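You operate a simulated robot arm through the tools that you are given. There is no shell and no other tool. Be economical: measure what you need, move in short steps, check, and stop when the job is done.

Carry out the task below with a simulated two-armed robot. There is one attempt and no reset: what you move stays moved.

TASK
Tension the drive belt, slide the guard over it and fasten both guard latches.
Fine: roller lever at TIGHT; slack 3 to 5 mm as read on the slack gauge.
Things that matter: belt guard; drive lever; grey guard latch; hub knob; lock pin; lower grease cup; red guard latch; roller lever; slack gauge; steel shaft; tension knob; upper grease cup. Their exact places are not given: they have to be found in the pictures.

The check looks at the end state, three seconds after you hand in, the way a careful person would. Anything else that was tipped, shoved, dropped, spilled or broken makes it a failure.

THE ROBOT
Two 7-joint arms with two-finger parallel grippers on one trunk, on a base that drives. Base frame: it is fixed to the floor where the robot stands at the start and does not move with it; the origin is under the middle of the robot, x ahead of it, y to its left, z up. Units: cm, rad, N and s.
The left shoulder is at the start at [2, 11.3, 134], the right one opposite. With the tool pointing down near the work surface each hand reaches from about 10 to 50 cm from the robot's upright axis, wherever it stands, measured 20 degrees to its own side. Places, roughly: belt guard [100, -40, 110]; drive lever [60, -30, 80]; grey guard latch [90, -40, 120]; hub knob [90, 0, 100]; lock pin [80, 30, 110]; lower grease cup [50, 20, 80]; red guard latch [90, -50, 120]; roller lever [50, 0, 80]; slack gauge [60, -10, 80]; steel shaft [90, 0, 100]; tension knob [50, 0, 80]; upper grease cup [80, 40, 110]. Payload 1.57 kg a hand.
Tool frame (each hand has its own): the origin (TCP) lies between the finger pads and is the grasp point; the fingertips stand 3 cm ahead of it; z points along the fingers, y is the line along which they close. The gripper opens to 8 cm. The fingers are 1.7 cm wide and 1.2 cm thick; the gripper's body (4 by 8.2 cm) begins 8 cm behind the TCP.
Orientation is that of the tool frame in the base frame, as [roll, pitch, yaw] about the fixed x, y, z axes, in that order (R = Rz(yaw) Ry(pitch) Rx(roll)). With the fingers straight down and closing along the base's y, the tool's x points along the base's -x, its y along +y and its z along -z.

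THE INTERFACE
- The arms move only by the tool arm_command. It takes "left_commands", "right_commands" or both (then of equal length, played together; a hand with none holds still); each is a list of rows, each a list of 6 numbers: the shift along the tool's x, y, z in cm, then the turn, a rotation vector about the tool's x, y, z in rad. In form: [[x, y, z, ax, ay, az], ...]. A call has 1 to 8 rows; each row shifts and turns the commanded pose from where the row before left it, along the tool's axes as they then stand. "left_claw" and "right_claw" are, for a hand that has rows, the finger opening in cm, from 0 to 8, set as the call begins (left out, the last holds). A row lasts 0.2 s, in which the tool goes at most 5 cm and 0.15 rad; a call with a longer step from one row to the next is refused whole, and so is a gripper value outside its range. Where a pose cannot be reached the arm comes as near as it can. A force on the tool above 40 N (or 10 N above the force at the start of the call, whichever is more), or a blocked arm, ends the call early, and 0.2 s more pass. Each finger travels about 4.5 cm/s and halts on what it meets, pressing with about 41 N; the grip force reading is that of the motor and also rises with nothing between the fingers. The clock runs only during rows and for 0.2 s after the last one: add rows that do not move to give the fingers time. It gives the time, the measured TCP pose, the force on the tool (base axes), the opening and the grip force at its end, in the units of the frame above (readings bear some noise), with the torque about the TCP (base axes, N m) and any sound that the robot's microphone picked up.
- Cameras (640 x 400 px; columns grow to the right, rows downward): "scene" is now at [9.76, -1.91, 147.47]; the picture's right is [-0.23, -0.97, 0.00], its down [-0.47, 0.11, -0.88] and it looks along [0.85, -0.20, -0.48] (base axes); focal length 214 px, centre (320, 200). "left" rides on the left gripper at [7.2, 0.7, -12.2] in its tool frame; the picture's right is [-0.09, 1.00, 0.00], its down [-0.84, -0.08, -0.54] and it looks along [-0.54, -0.05, 0.84] (tool axes); focal length 238 px, centre (320, 200). "right" rides on the right gripper at [7.2, -0.7, -12.2] in its tool frame; the picture's right is [0.09, 1.00, 0.00], its down [-0.84, 0.08, -0.54] and it looks along [-0.54, 0.05, 0.84] (tool axes); focal length 238 px, centre (320, 200).
- get_image(camera): a new picture of that camera. The clock stands still meanwhile.
- slide_trunk(by): slides the trunk up (or, below 0, down) by that many cm; the arms and the scene camera ride with it, the base frame stays. It gives what a move gives, with no picture.
- roll_base(legs): drives the robot by 1 to 6 legs, each [ahead, left, turn to the left] in cm, cm and rad, along the robot's own axes; the way and the turn of a leg run together, so that a leg with both is an arc; at most 150 cm and 3.142 rad a leg. The arms and the cameras ride along, it lands a little off, and it stops where it bumps. It gives what a move gives.
- pan_tilt(pan, tilt): turns the head with the scene camera to pan (to the left, within 1.396 rad either way) and tilt (down, from -0.506 to 1.204), counted from straight ahead of the robot. It gives what a move gives.
- point_at(camera, pixels): for up to 12 pixels [column, row] of the newest picture of that camera ("zoom" is the newest enlarged one), the place [x, y, z] in the base frame of the surface seen there, good to about 0.2 cm. The clock stands still meanwhile.
- enlarge(camera, box): a new picture of the part [left, top, right, bottom] of that camera's present view, enlarged. The clock stands still meanwhile.
- job_done(): hands the job in; it is judged then, once.

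Go step by step. Measure first, check grasps and placings, and put right what went wrong. The budget is 80 turns and 70 pictures, counting those below and the enlarged ones. Unless the task says otherwise, let go and move clear before handing in, and close with one line.

The tools are called after "Call:" as name(argument=value, ...) on one line, values as JSON. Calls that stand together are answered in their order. arm_command: Moves the arms, as the interface text tells. Its arguments: {"type":"object","properties":{"left_commands":{"type":"array","items":{"type":"array","items":{"type":"number"}}},"left_claw":{"type":"number"},"right_commands":{"type":"array","items":{"type":"array","items":{"type":"number"}}},"right_claw":{"type":"number"}},"required":[]} The other tools are called the same way: slide_trunk (by) slides the trunk up or down; roll_base (legs) drives the base; pan_tilt (pan, tilt) turns the head that bears the scene camera; get_image (camera) takes a picture; point_at (camera, pixels) gives the place of the surface under pixels of a picture; enlarge (camera, box) takes an enlarged picture of a part of a camera's view; job_done () hands the job in.

At the start:

```text
time: 0.0
left_eef_pos: [43.42, 4.53, 146.76]
left_tool_rot: [-3.139, 0.003, -3.14]
left_ft_force: [0.7, 0.4, 0.8]
left_ft_torque: [0.01, -0.02, 0.01]
left_width: 7.99
left_grip_force: 0.1
right_eef_pos: [29.98, -26.63, 145.8]
right_tool_rot: [3.142, -0.001, -3.142]
right_ft_force: [-0.1, 0.1, 0.3]
right_ft_torque: [0.01, 0.0, -0.02]
right_width: 8.01
right_grip_force: 0.1
trunk travel left (down, up): [-39.3, 17.7]
robot x, y, heading: [0.04, 0.3, 0.006]
head pan, tilt: [-0.227, 0.503]
```

scene: 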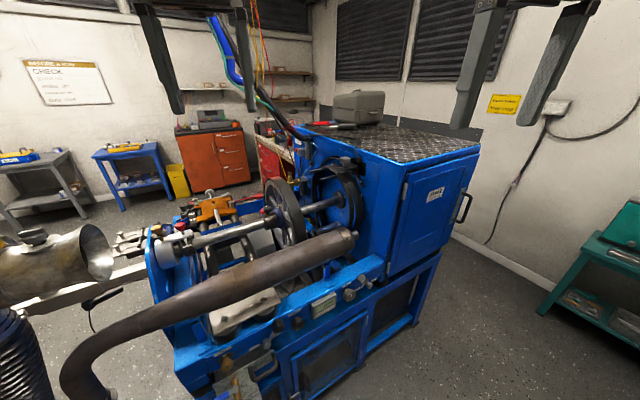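
right: 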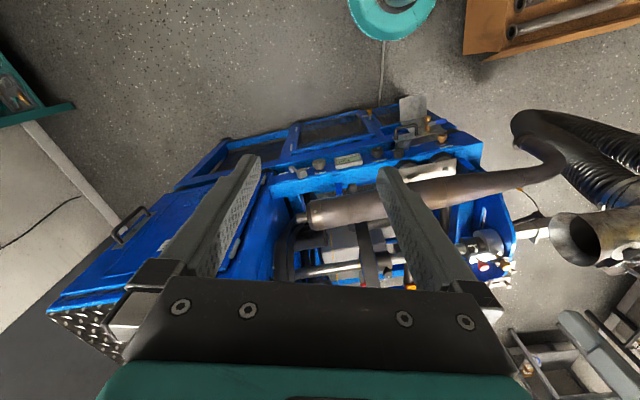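
left: 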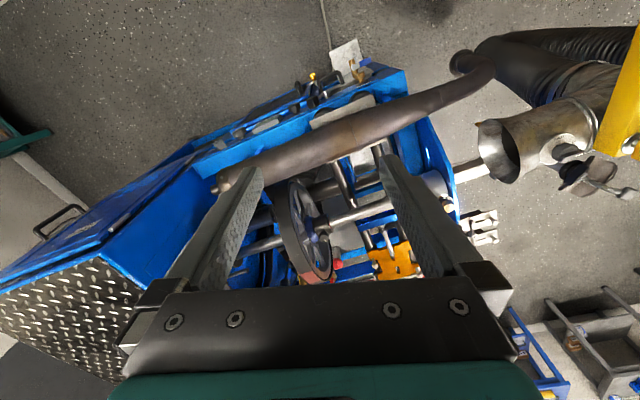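

The scene shows a blue machine ahead with a wheel and belt near (290,210), a front panel with small knobs near (320,305) and an instruction plate near (240,385). I'll enlarge these parts.

Call:
enlarge(camera="scene", box=[140, 170, 380, 320])

Call:
enlarge(camera="scene", box=[180, 270, 388, 400])

Call:
enlarge(camera="scene", box=[240, 110, 400, 210])

```text
2.67 times, centred on (260, 245) of scene
```

zoom: 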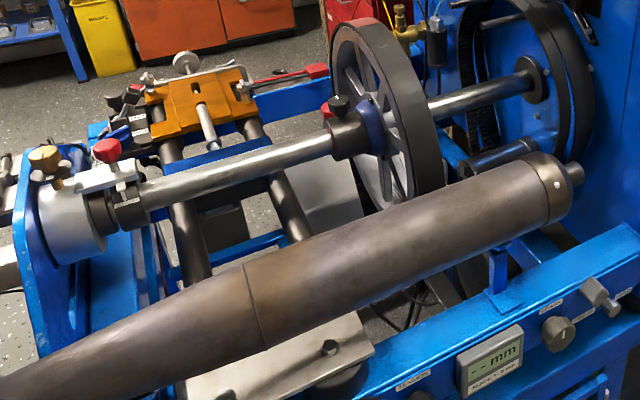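

```text
3.08 times, centred on (284, 335) of scene
```

zoom: 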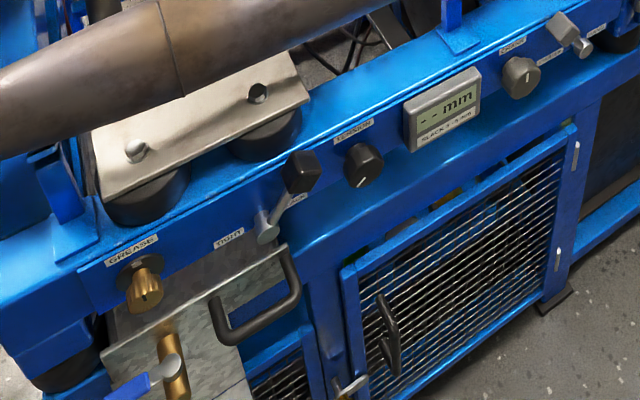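

```text
4.00 times, centred on (320, 160) of scene
```

zoom: 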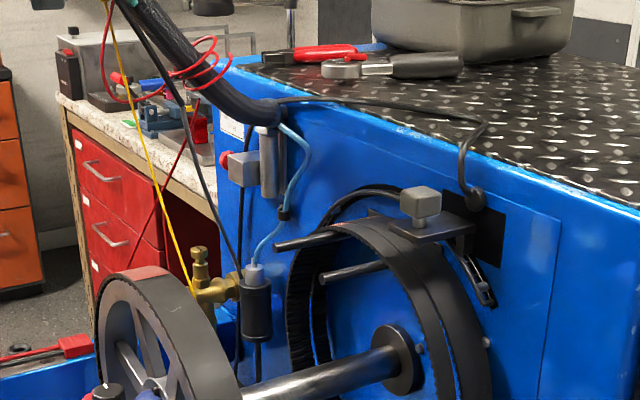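

Call:
point_at(camera="zoom", pixels=[[420, 205], [330, 228], [440, 290], [350, 275], [260, 170], [480, 240], [485, 290], [200, 255], [395, 340], [150, 300], [390, 195]])

Call:
enlarge(camera="scene", box=[300, 140, 380, 190])

Call:
enlarge(camera="scene", box=[255, 270, 375, 345])

```text
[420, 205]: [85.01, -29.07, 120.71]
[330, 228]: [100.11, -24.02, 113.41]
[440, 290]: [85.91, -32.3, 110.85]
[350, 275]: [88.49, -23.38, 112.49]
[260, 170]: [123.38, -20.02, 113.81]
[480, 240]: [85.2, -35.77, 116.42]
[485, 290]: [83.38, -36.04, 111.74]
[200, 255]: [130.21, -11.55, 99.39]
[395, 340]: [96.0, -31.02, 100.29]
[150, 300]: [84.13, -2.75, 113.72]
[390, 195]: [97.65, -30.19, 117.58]
```

```text
8.00 times, centred on (340, 165) of scene
```

zoom: 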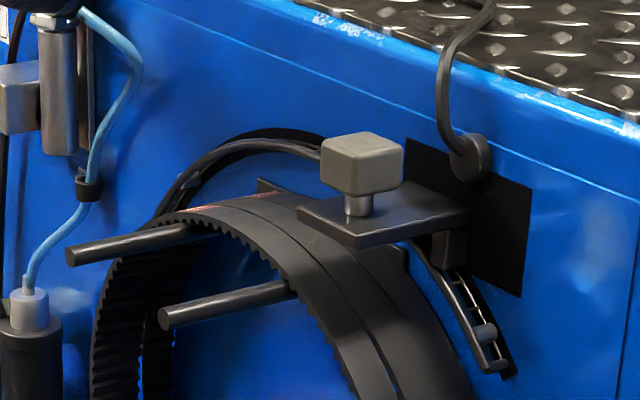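

```text
5.33 times, centred on (315, 308) of scene
```

zoom: 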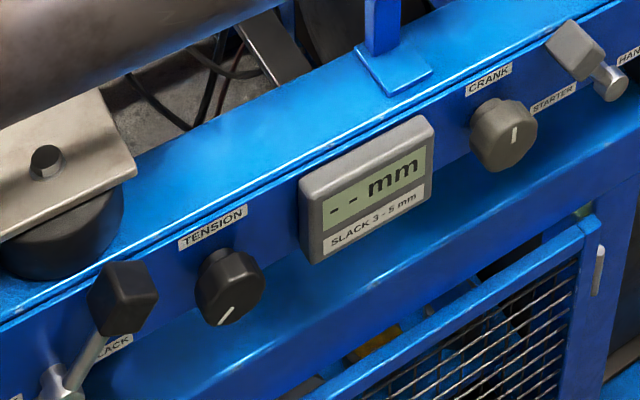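

Call:
point_at(camera="zoom", pixels=[[122, 295], [52, 380], [75, 355], [240, 285], [225, 310], [395, 170], [575, 45], [612, 80], [500, 140], [310, 240], [430, 190], [100, 345]])

Call:
point_at(camera="scene", pixels=[[345, 160.5], [345, 165.5], [340, 167], [353, 169], [364, 168], [355, 162], [358.5, 159.5], [361, 182], [330, 160], [309, 171.5], [321, 179], [375, 175]])

Call:
pan_tilt(pan=-0.4, tilt=0.5)

```text
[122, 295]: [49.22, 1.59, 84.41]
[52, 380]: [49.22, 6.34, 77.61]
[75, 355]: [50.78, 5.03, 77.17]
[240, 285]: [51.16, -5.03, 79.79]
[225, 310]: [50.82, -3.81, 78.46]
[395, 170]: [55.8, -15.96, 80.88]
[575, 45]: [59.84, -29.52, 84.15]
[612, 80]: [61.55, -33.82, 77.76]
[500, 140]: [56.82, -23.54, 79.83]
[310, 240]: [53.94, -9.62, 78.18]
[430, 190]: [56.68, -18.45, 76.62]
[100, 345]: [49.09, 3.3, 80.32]
```

```text
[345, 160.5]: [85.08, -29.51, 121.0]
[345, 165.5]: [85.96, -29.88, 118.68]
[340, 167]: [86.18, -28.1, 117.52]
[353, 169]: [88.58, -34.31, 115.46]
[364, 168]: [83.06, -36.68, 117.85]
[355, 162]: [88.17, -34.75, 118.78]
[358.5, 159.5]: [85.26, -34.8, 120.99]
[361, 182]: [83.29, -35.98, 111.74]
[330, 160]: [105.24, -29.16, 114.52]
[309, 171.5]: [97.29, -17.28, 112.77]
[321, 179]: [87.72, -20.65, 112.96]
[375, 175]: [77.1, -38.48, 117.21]
```

```text
time: 0.7
left_eef_pos: [43.39, 4.46, 146.59]
left_tool_rot: [-3.139, 0.001, -3.14]
left_ft_force: [0.2, 0.6, 0.3]
left_ft_torque: [-0.01, -0.04, -0.01]
left_width: 8.02
left_grip_force: 0.1
right_eef_pos: [29.99, -26.6, 145.82]
right_tool_rot: [3.141, -0.001, 3.139]
right_ft_force: [-0.2, 0.6, -0.5]
right_ft_torque: [-0.05, 0.02, -0.04]
right_width: 8.01
right_grip_force: 0.1
trunk travel left (down, up): [-39.3, 17.7]
robot x, y, heading: [0.0, -0.02, 0.003]
head pan, tilt: [-0.4, 0.499]
```

The grey latch sits at about [85,-29,120] on a plate by the cabinet wall. The roller lever (SLACK side) is at about [49,2,84], the tension knob at [51,-4.5,79], the drive lever at [60,-30,84]. I'll move the left hand for a closer look at the guard.

Call:
arm_command(left_commands=[[-3, -3, 0, 0, -0.14, 0], [-3, -3, 0, 0, -0.14, 0], [0, -4, 0, 0, -0.14, 0], [0, -3, 0, 0, -0.14, 0]])

Call:
get_image(camera="left")

Call:
get_image(camera="scene")

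```text
time: 1.7
left_eef_pos: [49.53, -8.71, 147.12]
left_tool_rot: [3.14, 0.564, -3.141]
left_ft_force: [-0.3, 0.6, -1.0]
left_ft_torque: [0.01, 0.01, 0.04]
left_width: 7.99
left_grip_force: 0.0
right_eef_pos: [29.96, -26.77, 145.9]
right_tool_rot: [3.14, 0.0, -3.141]
right_ft_force: [0.8, -0.7, 0.0]
right_ft_torque: [0.01, 0.04, 0.01]
right_width: 8.0
right_grip_force: 0.0
trunk travel left (down, up): [-39.3, 17.7]
robot x, y, heading: [-0.02, 0.09, 0.001]
head pan, tilt: [-0.4, 0.499]
```

```text
61 pictures are left
```

left: 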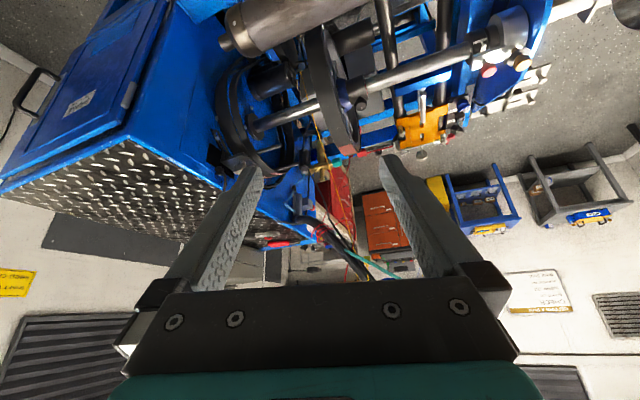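

```text
60 pictures are left
```

scene: 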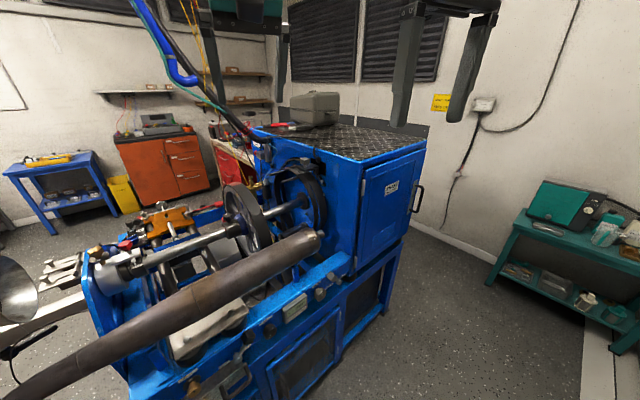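

The left picture (upside down) shows the belt around (240,110). I'll enlarge there and the panel too.

Call:
enlarge(camera="left", box=[180, 60, 308, 160])

Call:
enlarge(camera="scene", box=[225, 130, 345, 205])

```text
4.00 times, centred on (244, 110) of left
```

zoom: 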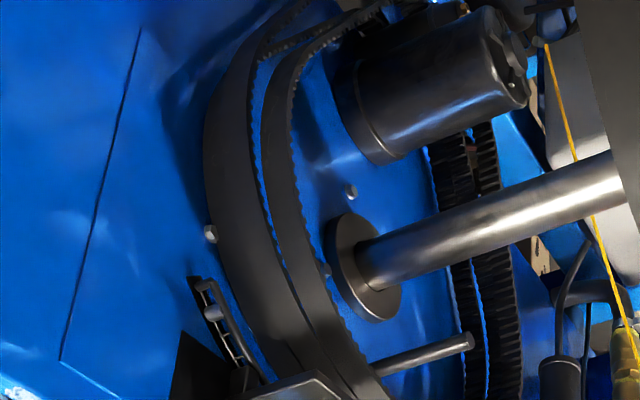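

```text
5.33 times, centred on (285, 168) of scene
```

zoom: 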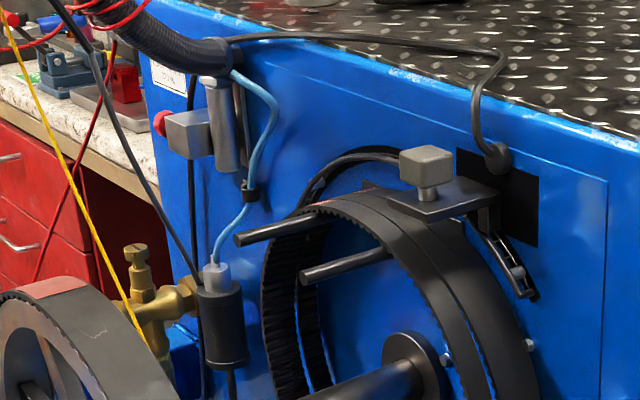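

The guard hardware is still not clear. I'll swing the left hand to view the belt from the left along the shaft.

Call:
arm_command(left_commands=[[0, 3, 0, 0.08, 0, 0.127], [0, 3, 0, 0.08, 0, 0.127], [0, 3, 0, 0.08, 0, 0.127], [0, 3, 0, 0.08, 0, 0.127], [0, 3, 0, 0.08, 0, 0.127], [0, 3, 0, 0.08, 0, 0.127]])

Call:
get_image(camera="left")

```text
time: 3.1
left_eef_pos: [51.03, 4.94, 143.74]
left_tool_rot: [-3.134, 0.554, 2.423]
left_ft_force: [-0.2, 0.1, 0.6]
left_ft_torque: [0.03, 0.03, 0.01]
left_width: 8.0
left_grip_force: 0.0
left hand out of reach, approached as far as the arm can: row 5, 6
right_eef_pos: [29.88, -26.83, 145.82]
right_tool_rot: [3.14, 0.002, -3.141]
right_ft_force: [-0.6, -0.9, 0.2]
right_ft_torque: [0.0, -0.02, 0.03]
right_width: 7.98
right_grip_force: 0.1
trunk travel left (down, up): [-39.3, 17.7]
robot x, y, heading: [0.28, 0.01, -0.003]
head pan, tilt: [-0.4, 0.499]
```

```text
57 pictures are left
```

left: 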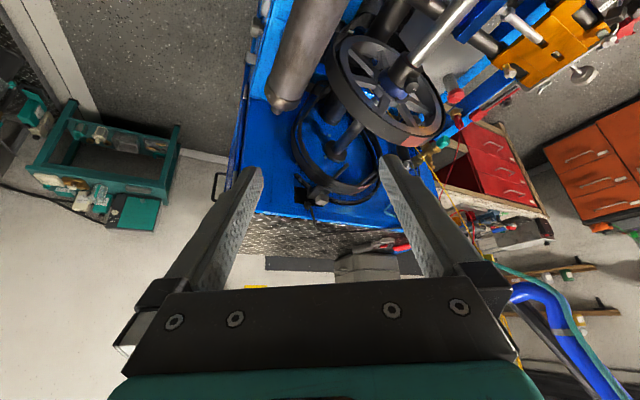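

Call:
enlarge(camera="left", box=[260, 70, 460, 230])

Call:
enlarge(camera="left", box=[275, 150, 355, 220])

```text
2.50 times, centred on (360, 150) of left
```

zoom: 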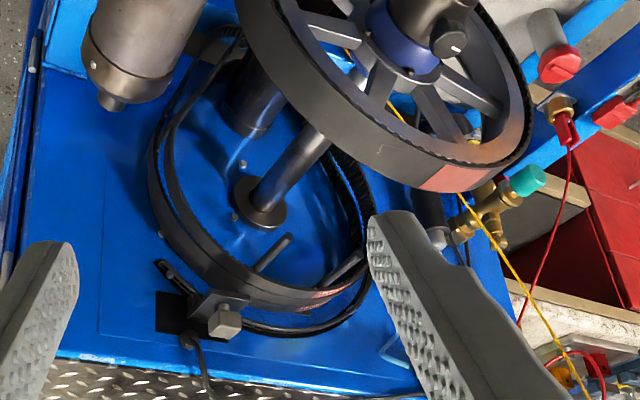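

```text
5.71 times, centred on (315, 185) of left
```

zoom: 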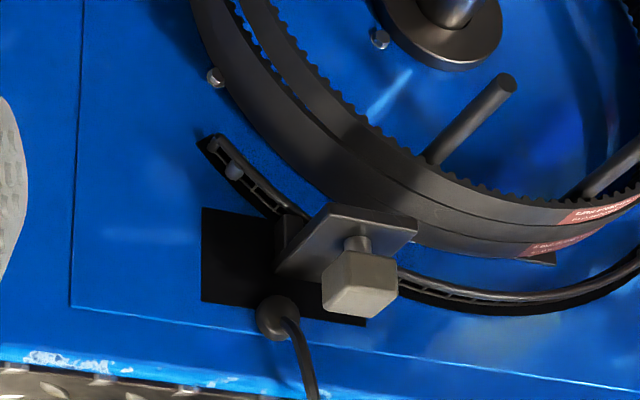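

Call:
point_at(camera="left", pixels=[[483, 96], [485, 118], [505, 114], [450, 140], [470, 142], [440, 88], [421, 122], [380, 100], [335, 204], [360, 200], [300, 190], [443, 142]])

Call:
enlarge(camera="left", box=[400, 40, 560, 160])

Call:
enlarge(camera="right", box=[200, 90, 520, 290])

```text
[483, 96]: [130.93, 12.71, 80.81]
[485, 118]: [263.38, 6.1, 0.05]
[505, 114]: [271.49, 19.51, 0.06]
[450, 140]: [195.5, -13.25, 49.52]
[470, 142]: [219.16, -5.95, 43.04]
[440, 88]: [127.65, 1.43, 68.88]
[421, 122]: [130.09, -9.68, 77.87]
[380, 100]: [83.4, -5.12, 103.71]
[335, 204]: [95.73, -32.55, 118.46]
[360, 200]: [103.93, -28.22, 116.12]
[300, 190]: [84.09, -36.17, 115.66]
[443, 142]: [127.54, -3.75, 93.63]
```

```text
3.33 times, centred on (480, 100) of left
```

zoom: 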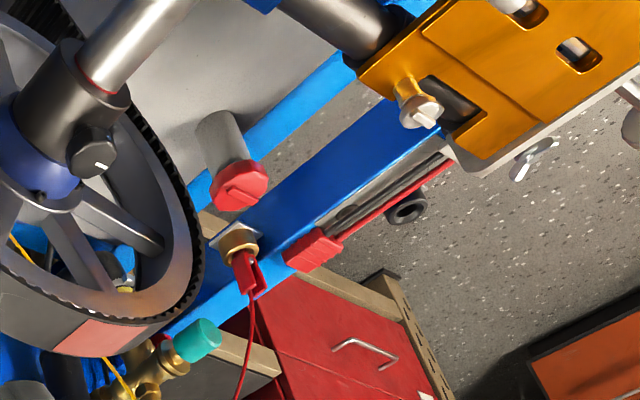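

```text
2.00 times, centred on (360, 190) of right
```

zoom: 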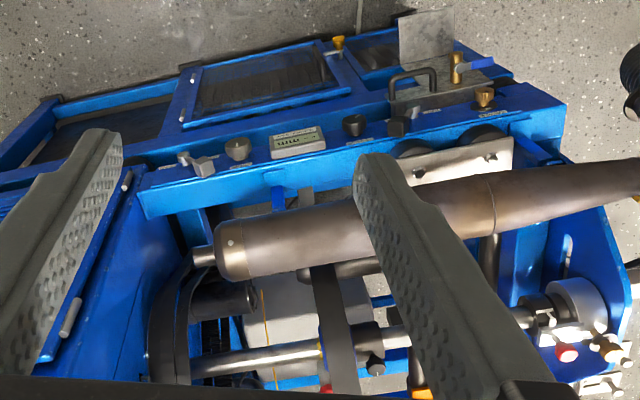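

Still no clear guard or red latch. I'll send the right hand forward for a close view of the wall around [85,-35,118].

Call:
arm_command(right_commands=[[-5, 1, 0, 0, -0.1, 0], [-5, 1, 0.5, 0, -0.1, 0], [-5, 1, 1, 0, -0.1, 0], [-4, 1, 1.5, 0, -0.1, 0], [-4, 1, 1.5, 0, -0.1, 0]])

Call:
get_image(camera="right")

```text
refused: row 1 steps farther than a row can; nothing moved
```

```text
52 pictures are left
```

right: 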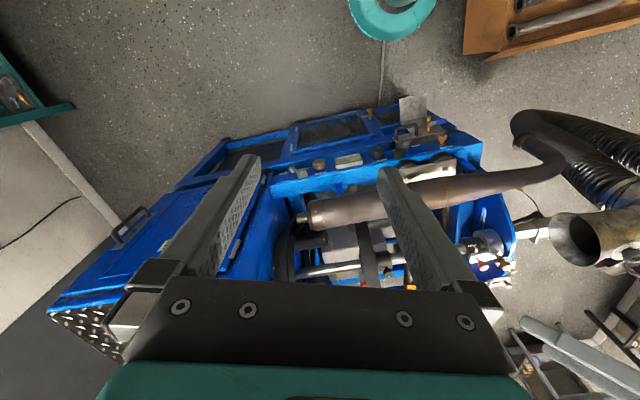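

Call:
arm_command(right_commands=[[-4.5, 1, 0, 0, -0.1, 0], [-4.5, 1, 0.5, 0, -0.1, 0], [-4.5, 1, 1, 0, -0.1, 0], [-4, 1, 1.5, 0, -0.1, 0], [-4, 1, 1.5, 0, -0.1, 0]])

Call:
get_image(camera="right")

```text
time: 4.3
left_eef_pos: [51.3, 4.85, 143.63]
left_tool_rot: [-3.131, 0.553, 2.426]
left_ft_force: [0.5, 0.3, -0.2]
left_ft_torque: [-0.02, 0.01, -0.02]
left_width: 7.97
left_grip_force: 0.1
right_eef_pos: [52.26, -21.65, 145.59]
right_tool_rot: [3.141, 0.502, 3.141]
right_ft_force: [0.4, 0.4, 0.9]
right_ft_torque: [0.01, 0.02, -0.01]
right_width: 7.98
right_grip_force: 0.0
trunk travel left (down, up): [-39.3, 17.7]
robot x, y, heading: [-0.19, -0.02, -0.001]
head pan, tilt: [-0.4, 0.499]
```

```text
51 pictures are left
```

right: 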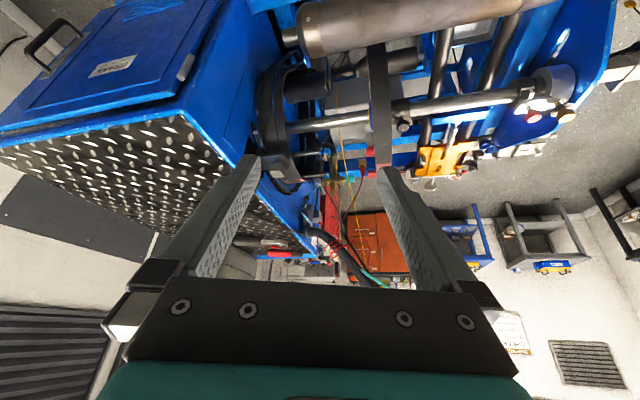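

Call:
enlarge(camera="right", box=[220, 50, 400, 200])

Call:
enlarge(camera="scene", box=[260, 140, 340, 190])

```text
2.67 times, centred on (310, 125) of right
```

zoom: 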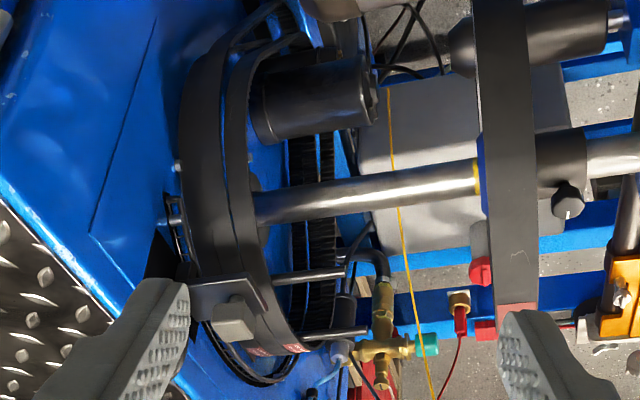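

```text
8.00 times, centred on (300, 165) of scene
```

zoom: 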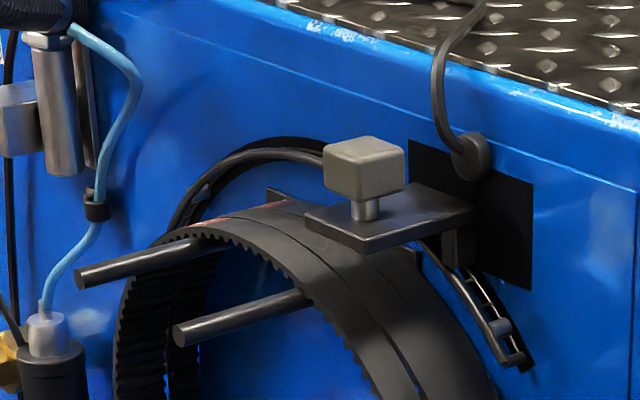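

The guard hardware needs a closer view. I'll turn to face the machine squarely (its normal is about 0.305 rad to the left) and roll right and a bit closer.

Call:
roll_base(legs=[[0, 0, 0.305], [6, -36, 0]])

Call:
pan_tilt(pan=-0.15, tilt=0.6)

Call:
get_image(camera="scene")

Call:
get_image(camera="right")

```text
time: 7.6
left_eef_pos: [63.79, -12.56, 143.83]
left_tool_rot: [-3.132, 0.552, 2.729]
left_ft_force: [0.3, -0.5, -0.3]
left_ft_torque: [0.02, 0.02, -0.02]
left_width: 7.97
left_grip_force: 0.2
right_eef_pos: [72.84, -37.71, 145.59]
right_tool_rot: [-3.142, 0.5, -2.84]
right_ft_force: [0.2, -0.7, -0.1]
right_ft_torque: [0.03, -0.02, 0.05]
right_width: 8.0
right_grip_force: 0.0
trunk travel left (down, up): [-39.3, 17.7]
robot x, y, heading: [16.37, -32.52, 0.303]
head pan, tilt: [-0.4, 0.499]
```

```text
time: 8.4
left_eef_pos: [63.84, -12.54, 143.68]
left_tool_rot: [-3.134, 0.553, 2.729]
left_ft_force: [-0.6, 0.0, 1.1]
left_ft_torque: [0.0, 0.04, 0.0]
left_width: 7.99
left_grip_force: 0.1
right_eef_pos: [72.65, -37.49, 145.62]
right_tool_rot: [3.14, 0.501, -2.84]
right_ft_force: [0.1, 1.4, -0.6]
right_ft_torque: [0.01, 0.01, -0.01]
right_width: 8.02
right_grip_force: 0.0
trunk travel left (down, up): [-39.3, 17.7]
robot x, y, heading: [16.78, -32.55, 0.302]
head pan, tilt: [-0.15, 0.6]
```

```text
48 pictures are left
```

scene: 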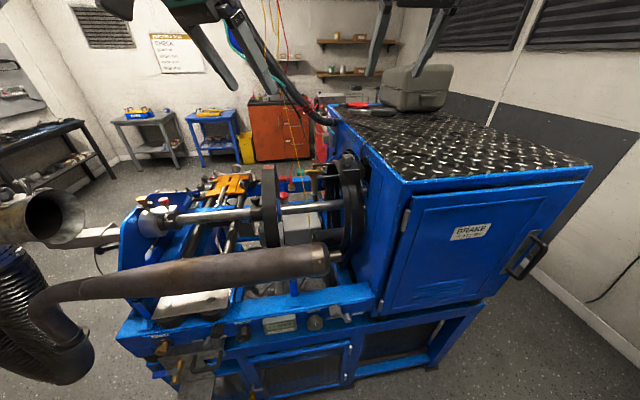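

```text
47 pictures are left
```

right: 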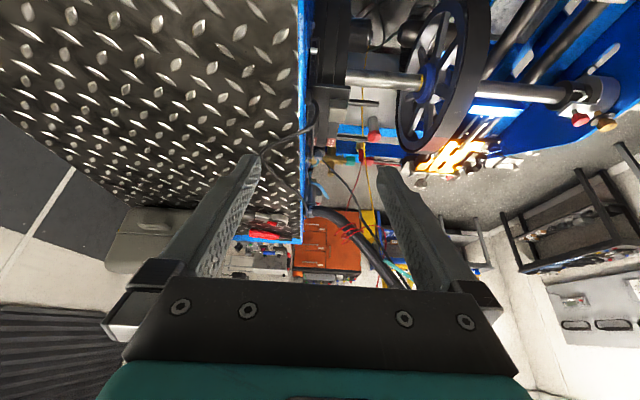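

Call:
get_image(camera="left")

Call:
enlarge(camera="scene", box=[310, 140, 400, 200])

```text
46 pictures are left
```

left: 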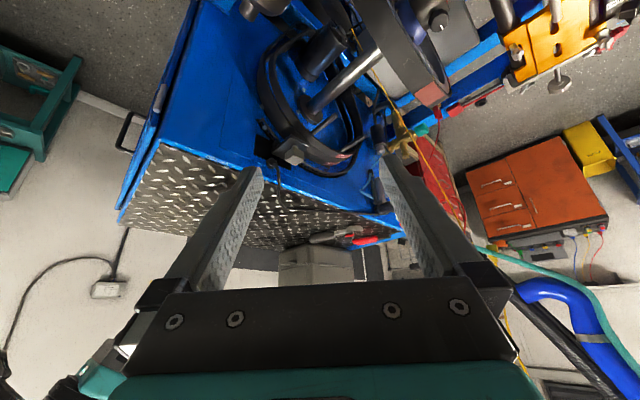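

```text
6.67 times, centred on (355, 170) of scene
```

zoom: 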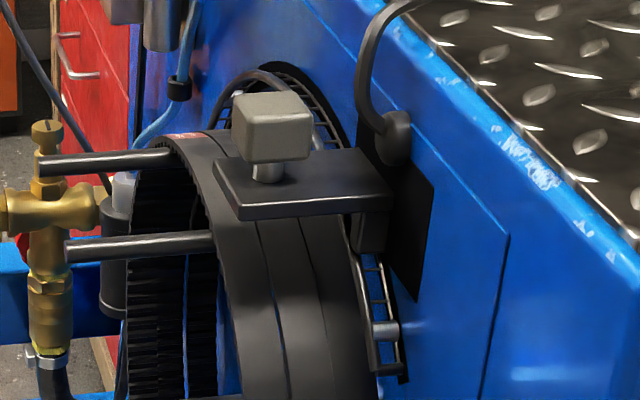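

Call:
point_at(camera="zoom", pixels=[[270, 110], [270, 140], [245, 200], [310, 190], [370, 190], [372, 232], [385, 332], [390, 372], [240, 95], [400, 200], [300, 90], [420, 280]])

Call:
enlarge(camera="left", box=[240, 20, 400, 190])

```text
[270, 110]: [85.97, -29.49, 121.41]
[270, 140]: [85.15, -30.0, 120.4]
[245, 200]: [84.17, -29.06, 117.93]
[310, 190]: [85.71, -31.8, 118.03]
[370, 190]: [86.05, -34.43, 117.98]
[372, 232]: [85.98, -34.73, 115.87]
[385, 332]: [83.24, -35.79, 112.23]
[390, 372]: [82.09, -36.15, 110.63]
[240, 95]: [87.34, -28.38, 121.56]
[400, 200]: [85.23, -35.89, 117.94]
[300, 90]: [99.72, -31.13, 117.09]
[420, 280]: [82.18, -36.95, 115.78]
```

```text
2.35 times, centred on (320, 105) of left
```

zoom: 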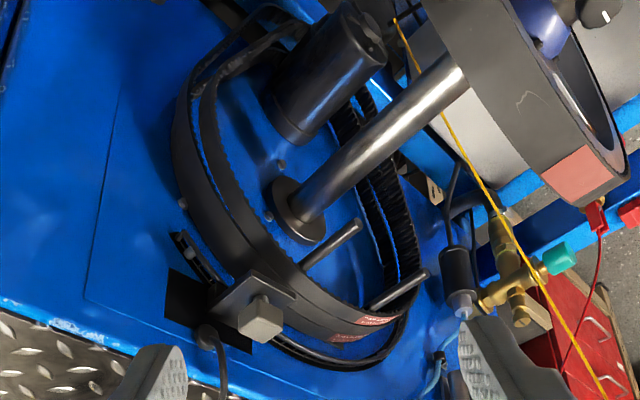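

I now read it so: the ribbed arch in the wall slot is the guard, with the grey latch plate at its front at about [86,-32,118]. It slides out along the shaft, and the red latch is probably inside behind the black opening. First comes the tension, so I'll look at the panel.

Call:
pan_tilt(pan=0.3, tilt=0.9)

Call:
get_image(camera="scene")

```text
time: 9.3
left_eef_pos: [63.77, -12.57, 143.68]
left_tool_rot: [-3.132, 0.553, 2.728]
left_ft_force: [-0.3, 0.0, 0.2]
left_ft_torque: [0.03, 0.01, 0.0]
left_width: 7.99
left_grip_force: 0.1
right_eef_pos: [72.72, -37.6, 145.64]
right_tool_rot: [-3.141, 0.5, -2.84]
right_ft_force: [-0.1, -0.5, -1.4]
right_ft_torque: [-0.01, 0.0, -0.02]
right_width: 7.98
right_grip_force: 0.1
trunk travel left (down, up): [-39.3, 17.7]
robot x, y, heading: [16.29, -32.83, 0.299]
head pan, tilt: [0.3, 0.901]
```

```text
43 pictures are left
```

scene: 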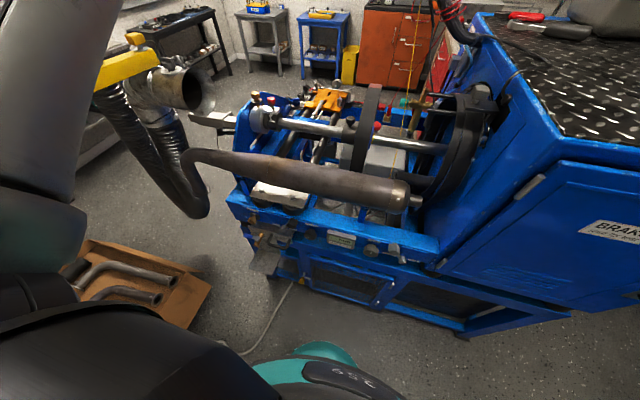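

Call:
enlarge(camera="scene", box=[235, 205, 395, 285])

Call:
point_at(camera="zoom", pixels=[[120, 95]])

```text
4.00 times, centred on (315, 245) of scene
```

zoom: 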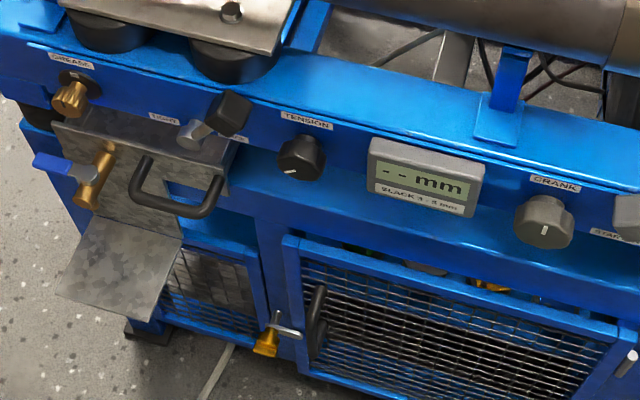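

```text
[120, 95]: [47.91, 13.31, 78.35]
```

Call:
point_at(camera="zoom", pixels=[[190, 135], [205, 130], [225, 105], [232, 118], [245, 105], [163, 118], [237, 138], [301, 162], [290, 172], [300, 140], [265, 130], [310, 122]])

```text
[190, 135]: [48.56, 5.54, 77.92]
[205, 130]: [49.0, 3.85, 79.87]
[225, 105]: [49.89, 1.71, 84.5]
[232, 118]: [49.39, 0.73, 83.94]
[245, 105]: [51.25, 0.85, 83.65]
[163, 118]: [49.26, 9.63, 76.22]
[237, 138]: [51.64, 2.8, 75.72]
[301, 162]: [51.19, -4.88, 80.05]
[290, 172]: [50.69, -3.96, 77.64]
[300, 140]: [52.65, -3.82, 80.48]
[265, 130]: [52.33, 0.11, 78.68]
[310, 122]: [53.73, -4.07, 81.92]
```

The panel face is flat at about 50 cm ahead in the machine's normal direction. The roller lever hub is at [48.6,5.5,78] and its block at [49.5,1,84], on the SLACK side. I'll draw both hands back before lowering the trunk.

Call:
arm_command(left_commands=[[2.9, 0, -1.75, -0.0627, 0, -0.1018], [2.9, 0, -1.75, -0.0627, 0, -0.1018], [2.9, 0, -1.75, -0.0627, 0, -0.1018], [2.9, 0, -1.75, -0.0627, 0, -0.1018], [2.9, 0, -1.75, -0.0627, 0, -0.1018], [2.9, 0, -1.75, -0.0627, 0, -0.1018]], right_commands=[[3.2, 0, -1.75, 0, 0, 0], [3.2, 0, -1.75, 0, 0, 0], [3.2, 0, -1.75, 0, 0, 0], [3.2, 0, -1.75, 0, 0, 0], [3.2, 0, -1.75, 0, 0, 0], [3.2, 0, -1.75, 0, 0, 0]], left_claw=0)

Call:
slide_trunk(by=-25)

```text
time: 10.7
left_eef_pos: [43.86, -10.13, 143.63]
left_tool_rot: [-3.135, 0.55, -2.835]
left_ft_force: [-0.4, 0.0, 0.4]
left_ft_torque: [-0.02, -0.04, 0.03]
left_width: 0.0
left_grip_force: 21.2
right_eef_pos: [51.62, -44.32, 145.77]
right_tool_rot: [-3.141, 0.502, -2.84]
right_ft_force: [-0.7, 0.1, 0.7]
right_ft_torque: [0.05, -0.02, 0.02]
right_width: 7.98
right_grip_force: 0.1
trunk travel left (down, up): [-39.3, 17.7]
robot x, y, heading: [16.46, -32.15, 0.299]
head pan, tilt: [0.3, 0.901]
```

```text
time: 13.3
left_eef_pos: [44.18, -10.09, 118.51]
left_tool_rot: [-3.135, 0.548, -2.838]
left_ft_force: [0.3, -0.9, 0.0]
left_ft_torque: [0.01, -0.01, 0.02]
left_width: 0.02
left_grip_force: 21.7
right_eef_pos: [51.89, -44.32, 120.67]
right_tool_rot: [-3.142, 0.502, -2.84]
right_ft_force: [0.4, -0.4, 0.1]
right_ft_torque: [0.01, -0.02, 0.02]
right_width: 7.99
right_grip_force: 0.0
trunk travel left (down, up): [-14.3, 42.7]
robot x, y, heading: [16.36, -32.85, 0.306]
head pan, tilt: [0.3, 0.901]
```

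Call:
arm_command(left_commands=[[1, 0, 0, 0, -0.146, 0], [1, 0, 0, 0, -0.146, 0], [1, 0, 0, 0, -0.146, 0], [1, 0, 0, 0, -0.146, 0], [1, 0, 0, 0, -0.146, 0], [1, 0, 0, 0, -0.146, 0], [1, 0, 0, 0, -0.146, 0]])

Call:
arm_command(left_commands=[[4, 0, 0, 0, 0, 0], [4, 0, 0, 0, 0, 0], [4, 0, 0, 0, 0, 0], [4, 0, 0, 0, 0, 0], [4, 0, 0, 0, 0, 0]])

```text
time: 14.1
left_eef_pos: [44.42, -8.36, 119.44]
left_tool_rot: [-2.896, 0.822, -2.52]
left_ft_force: [0.0, 0.7, 0.4]
left_ft_torque: [0.02, -0.01, -0.02]
left_width: 0.0
left_grip_force: 21.5
right_eef_pos: [51.81, -44.18, 120.64]
right_tool_rot: [-3.141, 0.502, -2.84]
right_ft_force: [-0.4, 0.0, 0.3]
right_ft_torque: [0.01, 0.03, -0.02]
right_width: 7.99
right_grip_force: 0.1
trunk travel left (down, up): [-14.3, 42.7]
robot x, y, heading: [16.5, -32.62, 0.303]
head pan, tilt: [0.3, 0.901]
stopped in row 3 (left hand): the arm was blocked; the commanded pose is now the measured one
```

```text
time: 14.7
left_eef_pos: [43.22, -8.9, 117.67]
left_tool_rot: [-2.747, 0.657, -2.279]
left_ft_force: [0.2, 0.5, 0.0]
left_ft_torque: [-0.05, -0.03, 0.02]
left_width: 0.03
left_grip_force: 20.8
left hand out of reach, approached as far as the arm can: row 2
right_eef_pos: [51.92, -44.11, 120.61]
right_tool_rot: [-3.141, 0.501, -2.841]
right_ft_force: [0.9, 0.8, 0.5]
right_ft_torque: [0.0, -0.04, -0.01]
right_width: 8.01
right_grip_force: 0.0
trunk travel left (down, up): [-14.3, 42.7]
robot x, y, heading: [16.35, -32.36, 0.302]
head pan, tilt: [0.3, 0.901]
stopped in row 2 (left hand): the arm was blocked; the commanded pose is now the measured one
```

The left arm was blocked; I'll look at how it stands.

Call:
get_image(camera="scene")

```text
41 pictures are left
```

scene: 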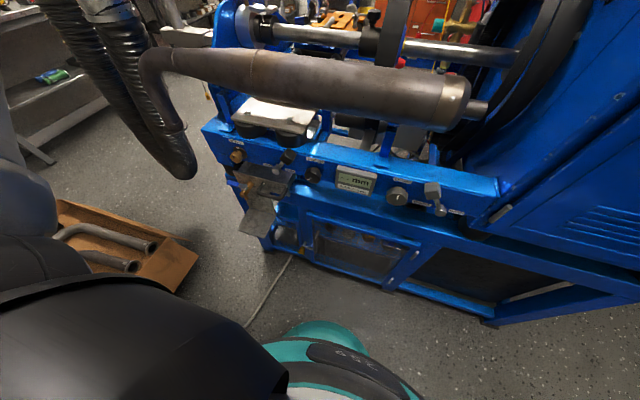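

The arm folds too tightly at this distance. I'll back the robot off 20 cm, stretch the left hand forward by the same, and then bring the tool level.

Call:
roll_base(legs=[[-20, 0, 0]])

Call:
arm_command(left_commands=[[-2.68, -1.16, 2.73, 0, 0, 0], [-2.68, -1.16, 2.73, 0, 0, 0], [-2.68, -1.16, 2.73, 0, 0, 0], [-2.68, -1.16, 2.73, 0, 0, 0]])

Call:
arm_command(left_commands=[[0, 0, 0, 0.0219, -0.116, 0.06], [0, 0, 0, 0.0219, -0.116, 0.06], [0, 0, 0, 0.0219, -0.116, 0.06], [0, 0, 0, 0.0219, -0.116, 0.06], [0, 0, 0, 0.0219, -0.116, 0.06], [0, 0, 0, 0.0219, -0.116, 0.06], [0, 0, 0, 0.0219, -0.116, 0.06]])

```text
time: 16.2
left_eef_pos: [24.24, -14.79, 117.63]
left_tool_rot: [-2.749, 0.658, -2.279]
left_ft_force: [0.9, -0.9, 0.2]
left_ft_torque: [-0.01, -0.01, -0.02]
left_width: 0.02
left_grip_force: 21.4
right_eef_pos: [32.87, -50.22, 120.73]
right_tool_rot: [3.141, 0.5, -2.836]
right_ft_force: [-0.1, -0.5, 0.0]
right_ft_torque: [-0.03, -0.03, -0.01]
right_width: 7.98
right_grip_force: 0.1
trunk travel left (down, up): [-14.3, 42.7]
robot x, y, heading: [-2.53, -38.34, 0.303]
head pan, tilt: [0.3, 0.901]
```

```text
time: 17.2
left_eef_pos: [39.44, -10.15, 117.45]
left_tool_rot: [-2.747, 0.658, -2.279]
left_ft_force: [0.8, 0.4, 0.2]
left_ft_torque: [-0.06, -0.01, -0.02]
left_width: 0.0
left_grip_force: 21.5
right_eef_pos: [33.0, -50.05, 120.67]
right_tool_rot: [-3.14, 0.5, -2.836]
right_ft_force: [0.2, -0.5, -0.3]
right_ft_torque: [0.03, -0.01, 0.01]
right_width: 8.04
right_grip_force: 0.0
trunk travel left (down, up): [-14.3, 42.7]
robot x, y, heading: [-2.16, -38.34, 0.304]
head pan, tilt: [0.3, 0.901]
```

```text
time: 18.9
left_eef_pos: [39.38, -10.09, 117.51]
left_tool_rot: [1.04, 1.567, 1.346]
left_ft_force: [0.4, -0.6, -0.2]
left_ft_torque: [0.03, 0.0, -0.02]
left_width: 0.0
left_grip_force: 21.7
right_eef_pos: [33.0, -50.04, 120.8]
right_tool_rot: [3.141, 0.5, -2.836]
right_ft_force: [-1.1, -0.2, 0.1]
right_ft_torque: [0.02, -0.01, 0.01]
right_width: 8.0
right_grip_force: 0.0
trunk travel left (down, up): [-14.3, 42.7]
robot x, y, heading: [-2.55, -38.56, 0.301]
head pan, tilt: [0.3, 0.901]
```

The tool is level now. I'll go down to lever height, to the right of the block.

Call:
arm_command(left_commands=[[4.2, 0.4, 0.4, 0, 0, 0], [4.2, 0.4, 0.4, 0, 0, 0], [4.2, 0.4, 0.4, 0, 0, 0], [4.2, 0.4, 0.4, 0, 0, 0], [4.2, 0.4, 0.4, 0, 0, 0], [4.2, 0.4, 0.4, 0, 0, 0], [4.2, 0.4, 0.4, 0, 0, 0], [4.2, 0.4, 0.4, 0, 0, 0]])

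Call:
get_image(camera="scene")

```text
time: 20.6
left_eef_pos: [39.54, -9.87, 116.57]
left_tool_rot: [1.969, 1.569, 2.275]
left_ft_force: [-0.5, 0.2, -0.5]
left_ft_torque: [-0.01, 0.03, 0.02]
left_width: 0.01
left_grip_force: 20.7
left hand out of reach, approached as far as the arm can: row 1, 2, 3, 4, 5, 6, 7, 8
right_eef_pos: [33.11, -50.07, 120.79]
right_tool_rot: [-3.141, 0.502, -2.838]
right_ft_force: [0.2, -0.4, 0.1]
right_ft_torque: [0.03, 0.01, 0.03]
right_width: 7.99
right_grip_force: 0.0
trunk travel left (down, up): [-14.3, 42.7]
robot x, y, heading: [-2.32, -38.08, 0.308]
head pan, tilt: [0.3, 0.901]
```

```text
40 pictures are left
```

scene: 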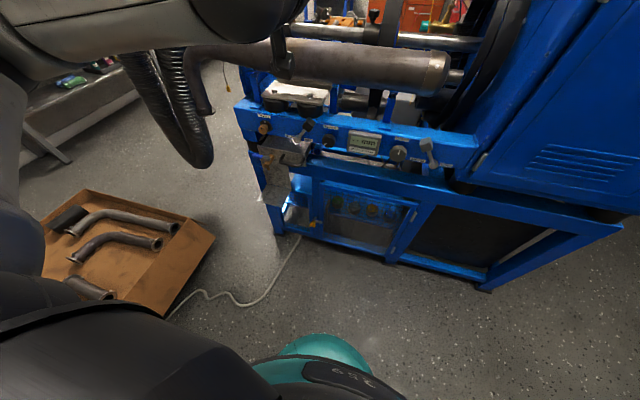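

The level pose can't go low. I'll instead tilt the tool to about 45° down, which suits pushing the lever, then descend.

Call:
arm_command(left_commands=[[0, 0, 0, 0, 0.131, 0], [0, 0, 0, 0, 0.131, 0], [0, 0, 0, 0, 0.131, 0], [0, 0, 0, 0, 0.131, 0], [0, 0, 0, 0, 0.131, 0], [0, 0, 0, 0, 0.131, 0]])

Call:
arm_command(left_commands=[[2.83, 0.4, 2.83, 0, 0, 0], [2.83, 0.4, 2.83, 0, 0, 0], [2.83, 0.4, 2.83, 0, 0, 0], [2.83, 0.4, 2.83, 0, 0, 0]])

```text
time: 22.1
left_eef_pos: [39.44, -10.03, 116.4]
left_tool_rot: [3.138, 0.785, -2.84]
left_ft_force: [0.6, 0.4, 0.9]
left_ft_torque: [0.01, -0.02, 0.03]
left_width: 0.01
left_grip_force: 21.3
right_eef_pos: [33.01, -50.15, 120.65]
right_tool_rot: [-3.142, 0.501, -2.837]
right_ft_force: [-0.1, 0.5, 0.2]
right_ft_torque: [0.02, 0.01, 0.0]
right_width: 8.01
right_grip_force: 0.2
trunk travel left (down, up): [-14.3, 42.7]
robot x, y, heading: [-2.67, -38.31, 0.305]
head pan, tilt: [0.3, 0.901]
```

```text
time: 23.1
left_eef_pos: [38.72, -8.38, 100.33]
left_tool_rot: [3.139, 0.786, -2.837]
left_ft_force: [-0.7, -0.1, 0.7]
left_ft_torque: [0.0, -0.03, 0.02]
left_width: 0.01
left_grip_force: 21.6
right_eef_pos: [32.91, -50.03, 120.66]
right_tool_rot: [-3.141, 0.5, -2.837]
right_ft_force: [-0.2, 0.2, 0.2]
right_ft_torque: [0.03, 0.0, -0.01]
right_width: 8.02
right_grip_force: 0.0
trunk travel left (down, up): [-14.3, 42.7]
robot x, y, heading: [-2.33, -38.11, 0.307]
head pan, tilt: [0.3, 0.901]
```

Call:
arm_command(left_commands=[[0.57, 0.2, 3.82, 0, 0, 0], [0.57, 0.2, 3.82, 0, 0, 0], [0.57, 0.2, 3.82, 0, 0, 0], [0.57, 0.2, 3.82, 0, 0, 0], [0.57, 0.2, 3.82, 0, 0, 0], [0, 0, 0, 0, 0, 0]])

Call:
enlarge(camera="scene", box=[235, 80, 475, 230])

```text
time: 24.4
left_eef_pos: [49.53, -4.16, 84.8]
left_tool_rot: [3.138, 0.786, -2.84]
left_ft_force: [-0.6, -0.5, 0.4]
left_ft_torque: [0.01, 0.0, -0.01]
left_width: 0.02
left_grip_force: 21.4
right_eef_pos: [33.08, -50.03, 120.73]
right_tool_rot: [-3.14, 0.501, -2.837]
right_ft_force: [-0.8, 0.2, 0.8]
right_ft_torque: [0.0, 0.05, 0.01]
right_width: 8.01
right_grip_force: 0.1
trunk travel left (down, up): [-14.3, 42.7]
robot x, y, heading: [-2.37, -38.2, 0.306]
head pan, tilt: [0.3, 0.901]
```

```text
2.67 times, centred on (355, 155) of scene
```

zoom: 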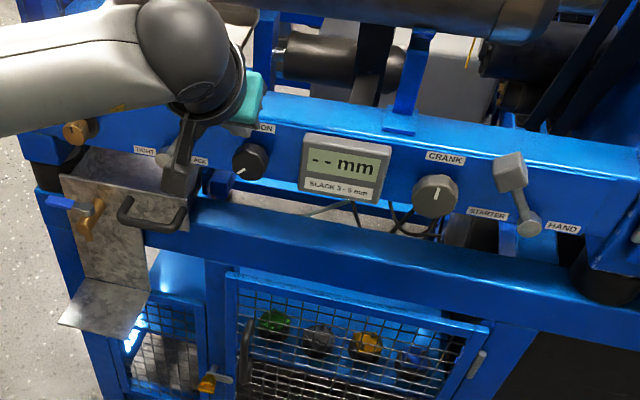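

The finger is to the right of the lever block. I'll push it left along its arc.

Call:
arm_command(left_commands=[[0, 3.1, 0, 0, 0, 0], [-0.85, 1.8, -0.85, 0, 0, 0], [-0.64, 2.1, -0.64, 0, 0, 0], [-0.2, 2.6, -0.2, 0, 0, 0], [0, 2.4, 0, 0, 0, 0], [0, 0.8, 0, 0, 0, 0], [0, 0, 0, 0, 0, 0]])

Call:
enlarge(camera="scene", box=[235, 80, 475, 230])

```text
time: 26.1
left_eef_pos: [45.99, 7.76, 87.24]
left_tool_rot: [-3.14, 0.785, -2.841]
left_ft_force: [0.1, -10.4, 0.2]
left_ft_torque: [-0.27, -0.04, -0.15]
left_width: 0.0
left_grip_force: 21.0
right_eef_pos: [32.96, -50.23, 120.62]
right_tool_rot: [3.141, 0.501, -2.838]
right_ft_force: [0.2, -0.2, -0.5]
right_ft_torque: [-0.03, 0.03, -0.01]
right_width: 7.99
right_grip_force: 0.0
trunk travel left (down, up): [-14.3, 42.7]
robot x, y, heading: [-2.23, -38.0, 0.304]
head pan, tilt: [0.3, 0.901]
```

```text
2.67 times, centred on (355, 155) of scene
```

zoom: 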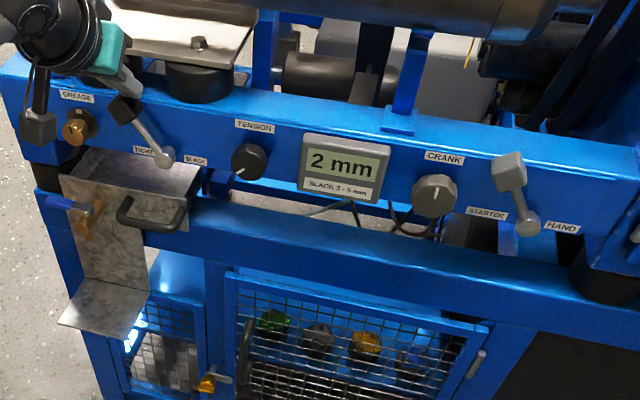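

The gauge reads 2 mm with the lever at TIGHT, so the slack must grow by 1–3 mm. I'll release and bring the open fingers in front of the tension knob.

Call:
arm_command(left_commands=[[0, -1.5, 0, 0, 0, 0], [0, 0, -4, 0, 0, 0], [1.44, -3.87, 0.75, 0, 0, 0], [1.44, -3.87, 0.75, 0, 0, 0], [1.44, -3.87, 0.75, 0, 0, 0], [0, 0, 0, 0, 0, 0]])

Call:
arm_command(left_commands=[[0, 0, 0, 0, 0, 0], [0, 0, 0, 0, 0, 0], [0, 0, 0, 0, 0, 0]], left_claw=5)

Call:
enlarge(camera="scene", box=[235, 80, 475, 230])

Call:
point_at(camera="zoom", pixels=[[248, 162], [240, 173], [258, 150], [262, 165], [232, 160], [165, 158], [125, 107], [145, 130], [200, 175], [420, 60]])

```text
time: 27.4
left_eef_pos: [45.47, -5.81, 85.17]
left_tool_rot: [3.139, 0.781, -2.839]
left_ft_force: [-1.1, -0.3, 0.2]
left_ft_torque: [0.0, 0.0, 0.0]
left_width: 0.0
left_grip_force: 21.6
right_eef_pos: [33.03, -49.95, 120.81]
right_tool_rot: [3.141, 0.501, -2.836]
right_ft_force: [-0.4, -0.3, 0.1]
right_ft_torque: [0.01, -0.04, 0.02]
right_width: 8.02
right_grip_force: 0.0
trunk travel left (down, up): [-14.3, 42.7]
robot x, y, heading: [-2.31, -38.81, 0.313]
head pan, tilt: [0.3, 0.901]
```

```text
time: 28.2
left_eef_pos: [45.38, -5.92, 85.1]
left_tool_rot: [3.141, 0.784, -2.839]
left_ft_force: [0.1, 0.3, 0.4]
left_ft_torque: [0.01, -0.03, 0.02]
left_width: 5.01
left_grip_force: 0.0
right_eef_pos: [33.0, -50.1, 120.71]
right_tool_rot: [-3.141, 0.501, -2.835]
right_ft_force: [-0.2, -0.7, 0.9]
right_ft_torque: [-0.04, 0.01, 0.0]
right_width: 8.0
right_grip_force: 0.1
trunk travel left (down, up): [-14.3, 42.7]
robot x, y, heading: [-1.89, -37.87, 0.303]
head pan, tilt: [0.3, 0.901]
```

```text
2.67 times, centred on (355, 155) of scene
```

zoom: 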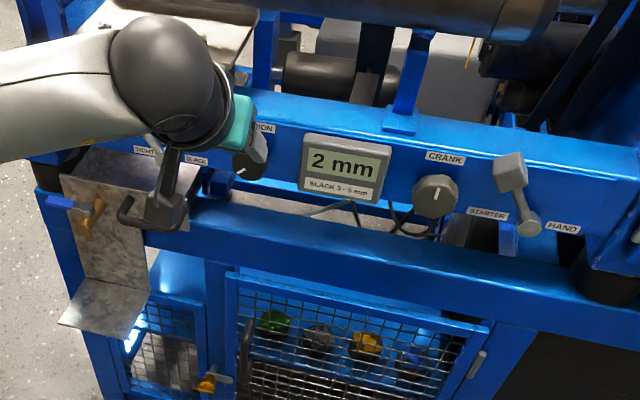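

```text
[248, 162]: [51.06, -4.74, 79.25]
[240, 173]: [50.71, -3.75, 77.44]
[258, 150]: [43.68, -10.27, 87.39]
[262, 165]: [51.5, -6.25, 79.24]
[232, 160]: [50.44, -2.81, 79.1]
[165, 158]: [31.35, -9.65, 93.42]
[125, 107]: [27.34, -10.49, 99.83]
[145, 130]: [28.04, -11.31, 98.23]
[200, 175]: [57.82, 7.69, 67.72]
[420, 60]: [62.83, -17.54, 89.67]
```

Call:
arm_command(left_commands=[[-0.28, -0.18, 3.4, 0, 0, 0], [-0.28, -0.18, 3.4, 0, 0, 0], [0, 0, 0, 0, 0, 0]])

Call:
arm_command(left_commands=[[0, 0, 0, 0, 0, 0], [0, 0, 0, 0, 0, 0], [0, 0, 0, 0, 0, 0]], left_claw=0)

```text
time: 29.1
left_eef_pos: [50.5, -4.47, 80.73]
left_tool_rot: [3.138, 0.782, -2.839]
left_ft_force: [0.7, -0.6, 0.0]
left_ft_torque: [-0.02, 0.01, 0.0]
left_width: 5.01
left_grip_force: 0.4
right_eef_pos: [32.95, -50.05, 120.61]
right_tool_rot: [3.14, 0.501, -2.836]
right_ft_force: [0.5, 1.1, -0.1]
right_ft_torque: [-0.06, -0.03, 0.02]
right_width: 8.01
right_grip_force: 0.0
trunk travel left (down, up): [-14.3, 42.7]
robot x, y, heading: [-2.56, -38.22, 0.303]
head pan, tilt: [0.3, 0.901]
```

```text
time: 29.9
left_eef_pos: [50.66, -4.94, 80.73]
left_tool_rot: [-3.14, 0.785, -2.843]
left_ft_force: [6.3, -13.3, -3.3]
left_ft_torque: [-0.24, -0.39, -0.5]
left_width: 4.12
left_grip_force: 35.6
right_eef_pos: [33.06, -50.16, 120.63]
right_tool_rot: [3.14, 0.5, -2.837]
right_ft_force: [0.4, 0.6, 0.0]
right_ft_torque: [0.01, 0.03, -0.02]
right_width: 7.99
right_grip_force: 0.1
trunk travel left (down, up): [-14.3, 42.7]
robot x, y, heading: [-2.62, -38.54, 0.303]
head pan, tilt: [0.3, 0.901]
```

Gripped (4.1 cm); the side load says I'm a little left of centre. I'll recentre and try a small anticlockwise turn.

Call:
arm_command(left_commands=[[0, -0.35, 0, 0, 0, 0], [0, 0.2, 0, 0.105, 0, -0.105], [0, 0.2, 0, 0.105, 0, -0.105], [0, 0, 0, 0, 0, 0]])

Call:
enlarge(camera="scene", box=[235, 80, 475, 230])

```text
time: 30.9
left_eef_pos: [50.45, -4.21, 80.76]
left_tool_rot: [-2.736, 0.738, -2.554]
left_ft_force: [0.8, -7.8, -8.5]
left_ft_torque: [0.03, -0.31, -0.2]
left_width: 4.16
left_grip_force: 44.9
right_eef_pos: [33.12, -50.11, 120.73]
right_tool_rot: [-3.141, 0.5, -2.836]
right_ft_force: [0.0, 0.2, -0.2]
right_ft_torque: [0.01, 0.0, -0.01]
right_width: 8.0
right_grip_force: 0.0
trunk travel left (down, up): [-14.3, 42.7]
robot x, y, heading: [-2.62, -38.18, 0.304]
head pan, tilt: [0.3, 0.901]
```

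```text
2.67 times, centred on (355, 155) of scene
```

zoom: 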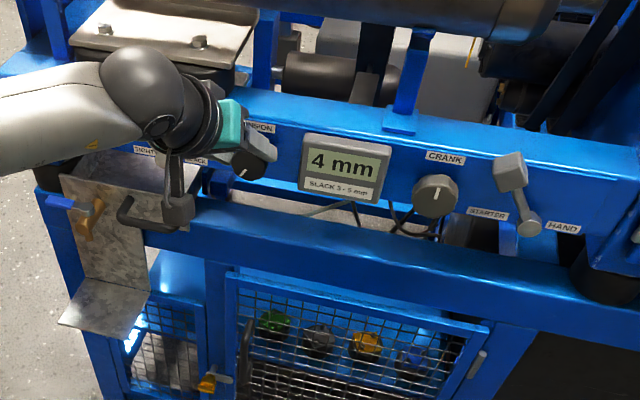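

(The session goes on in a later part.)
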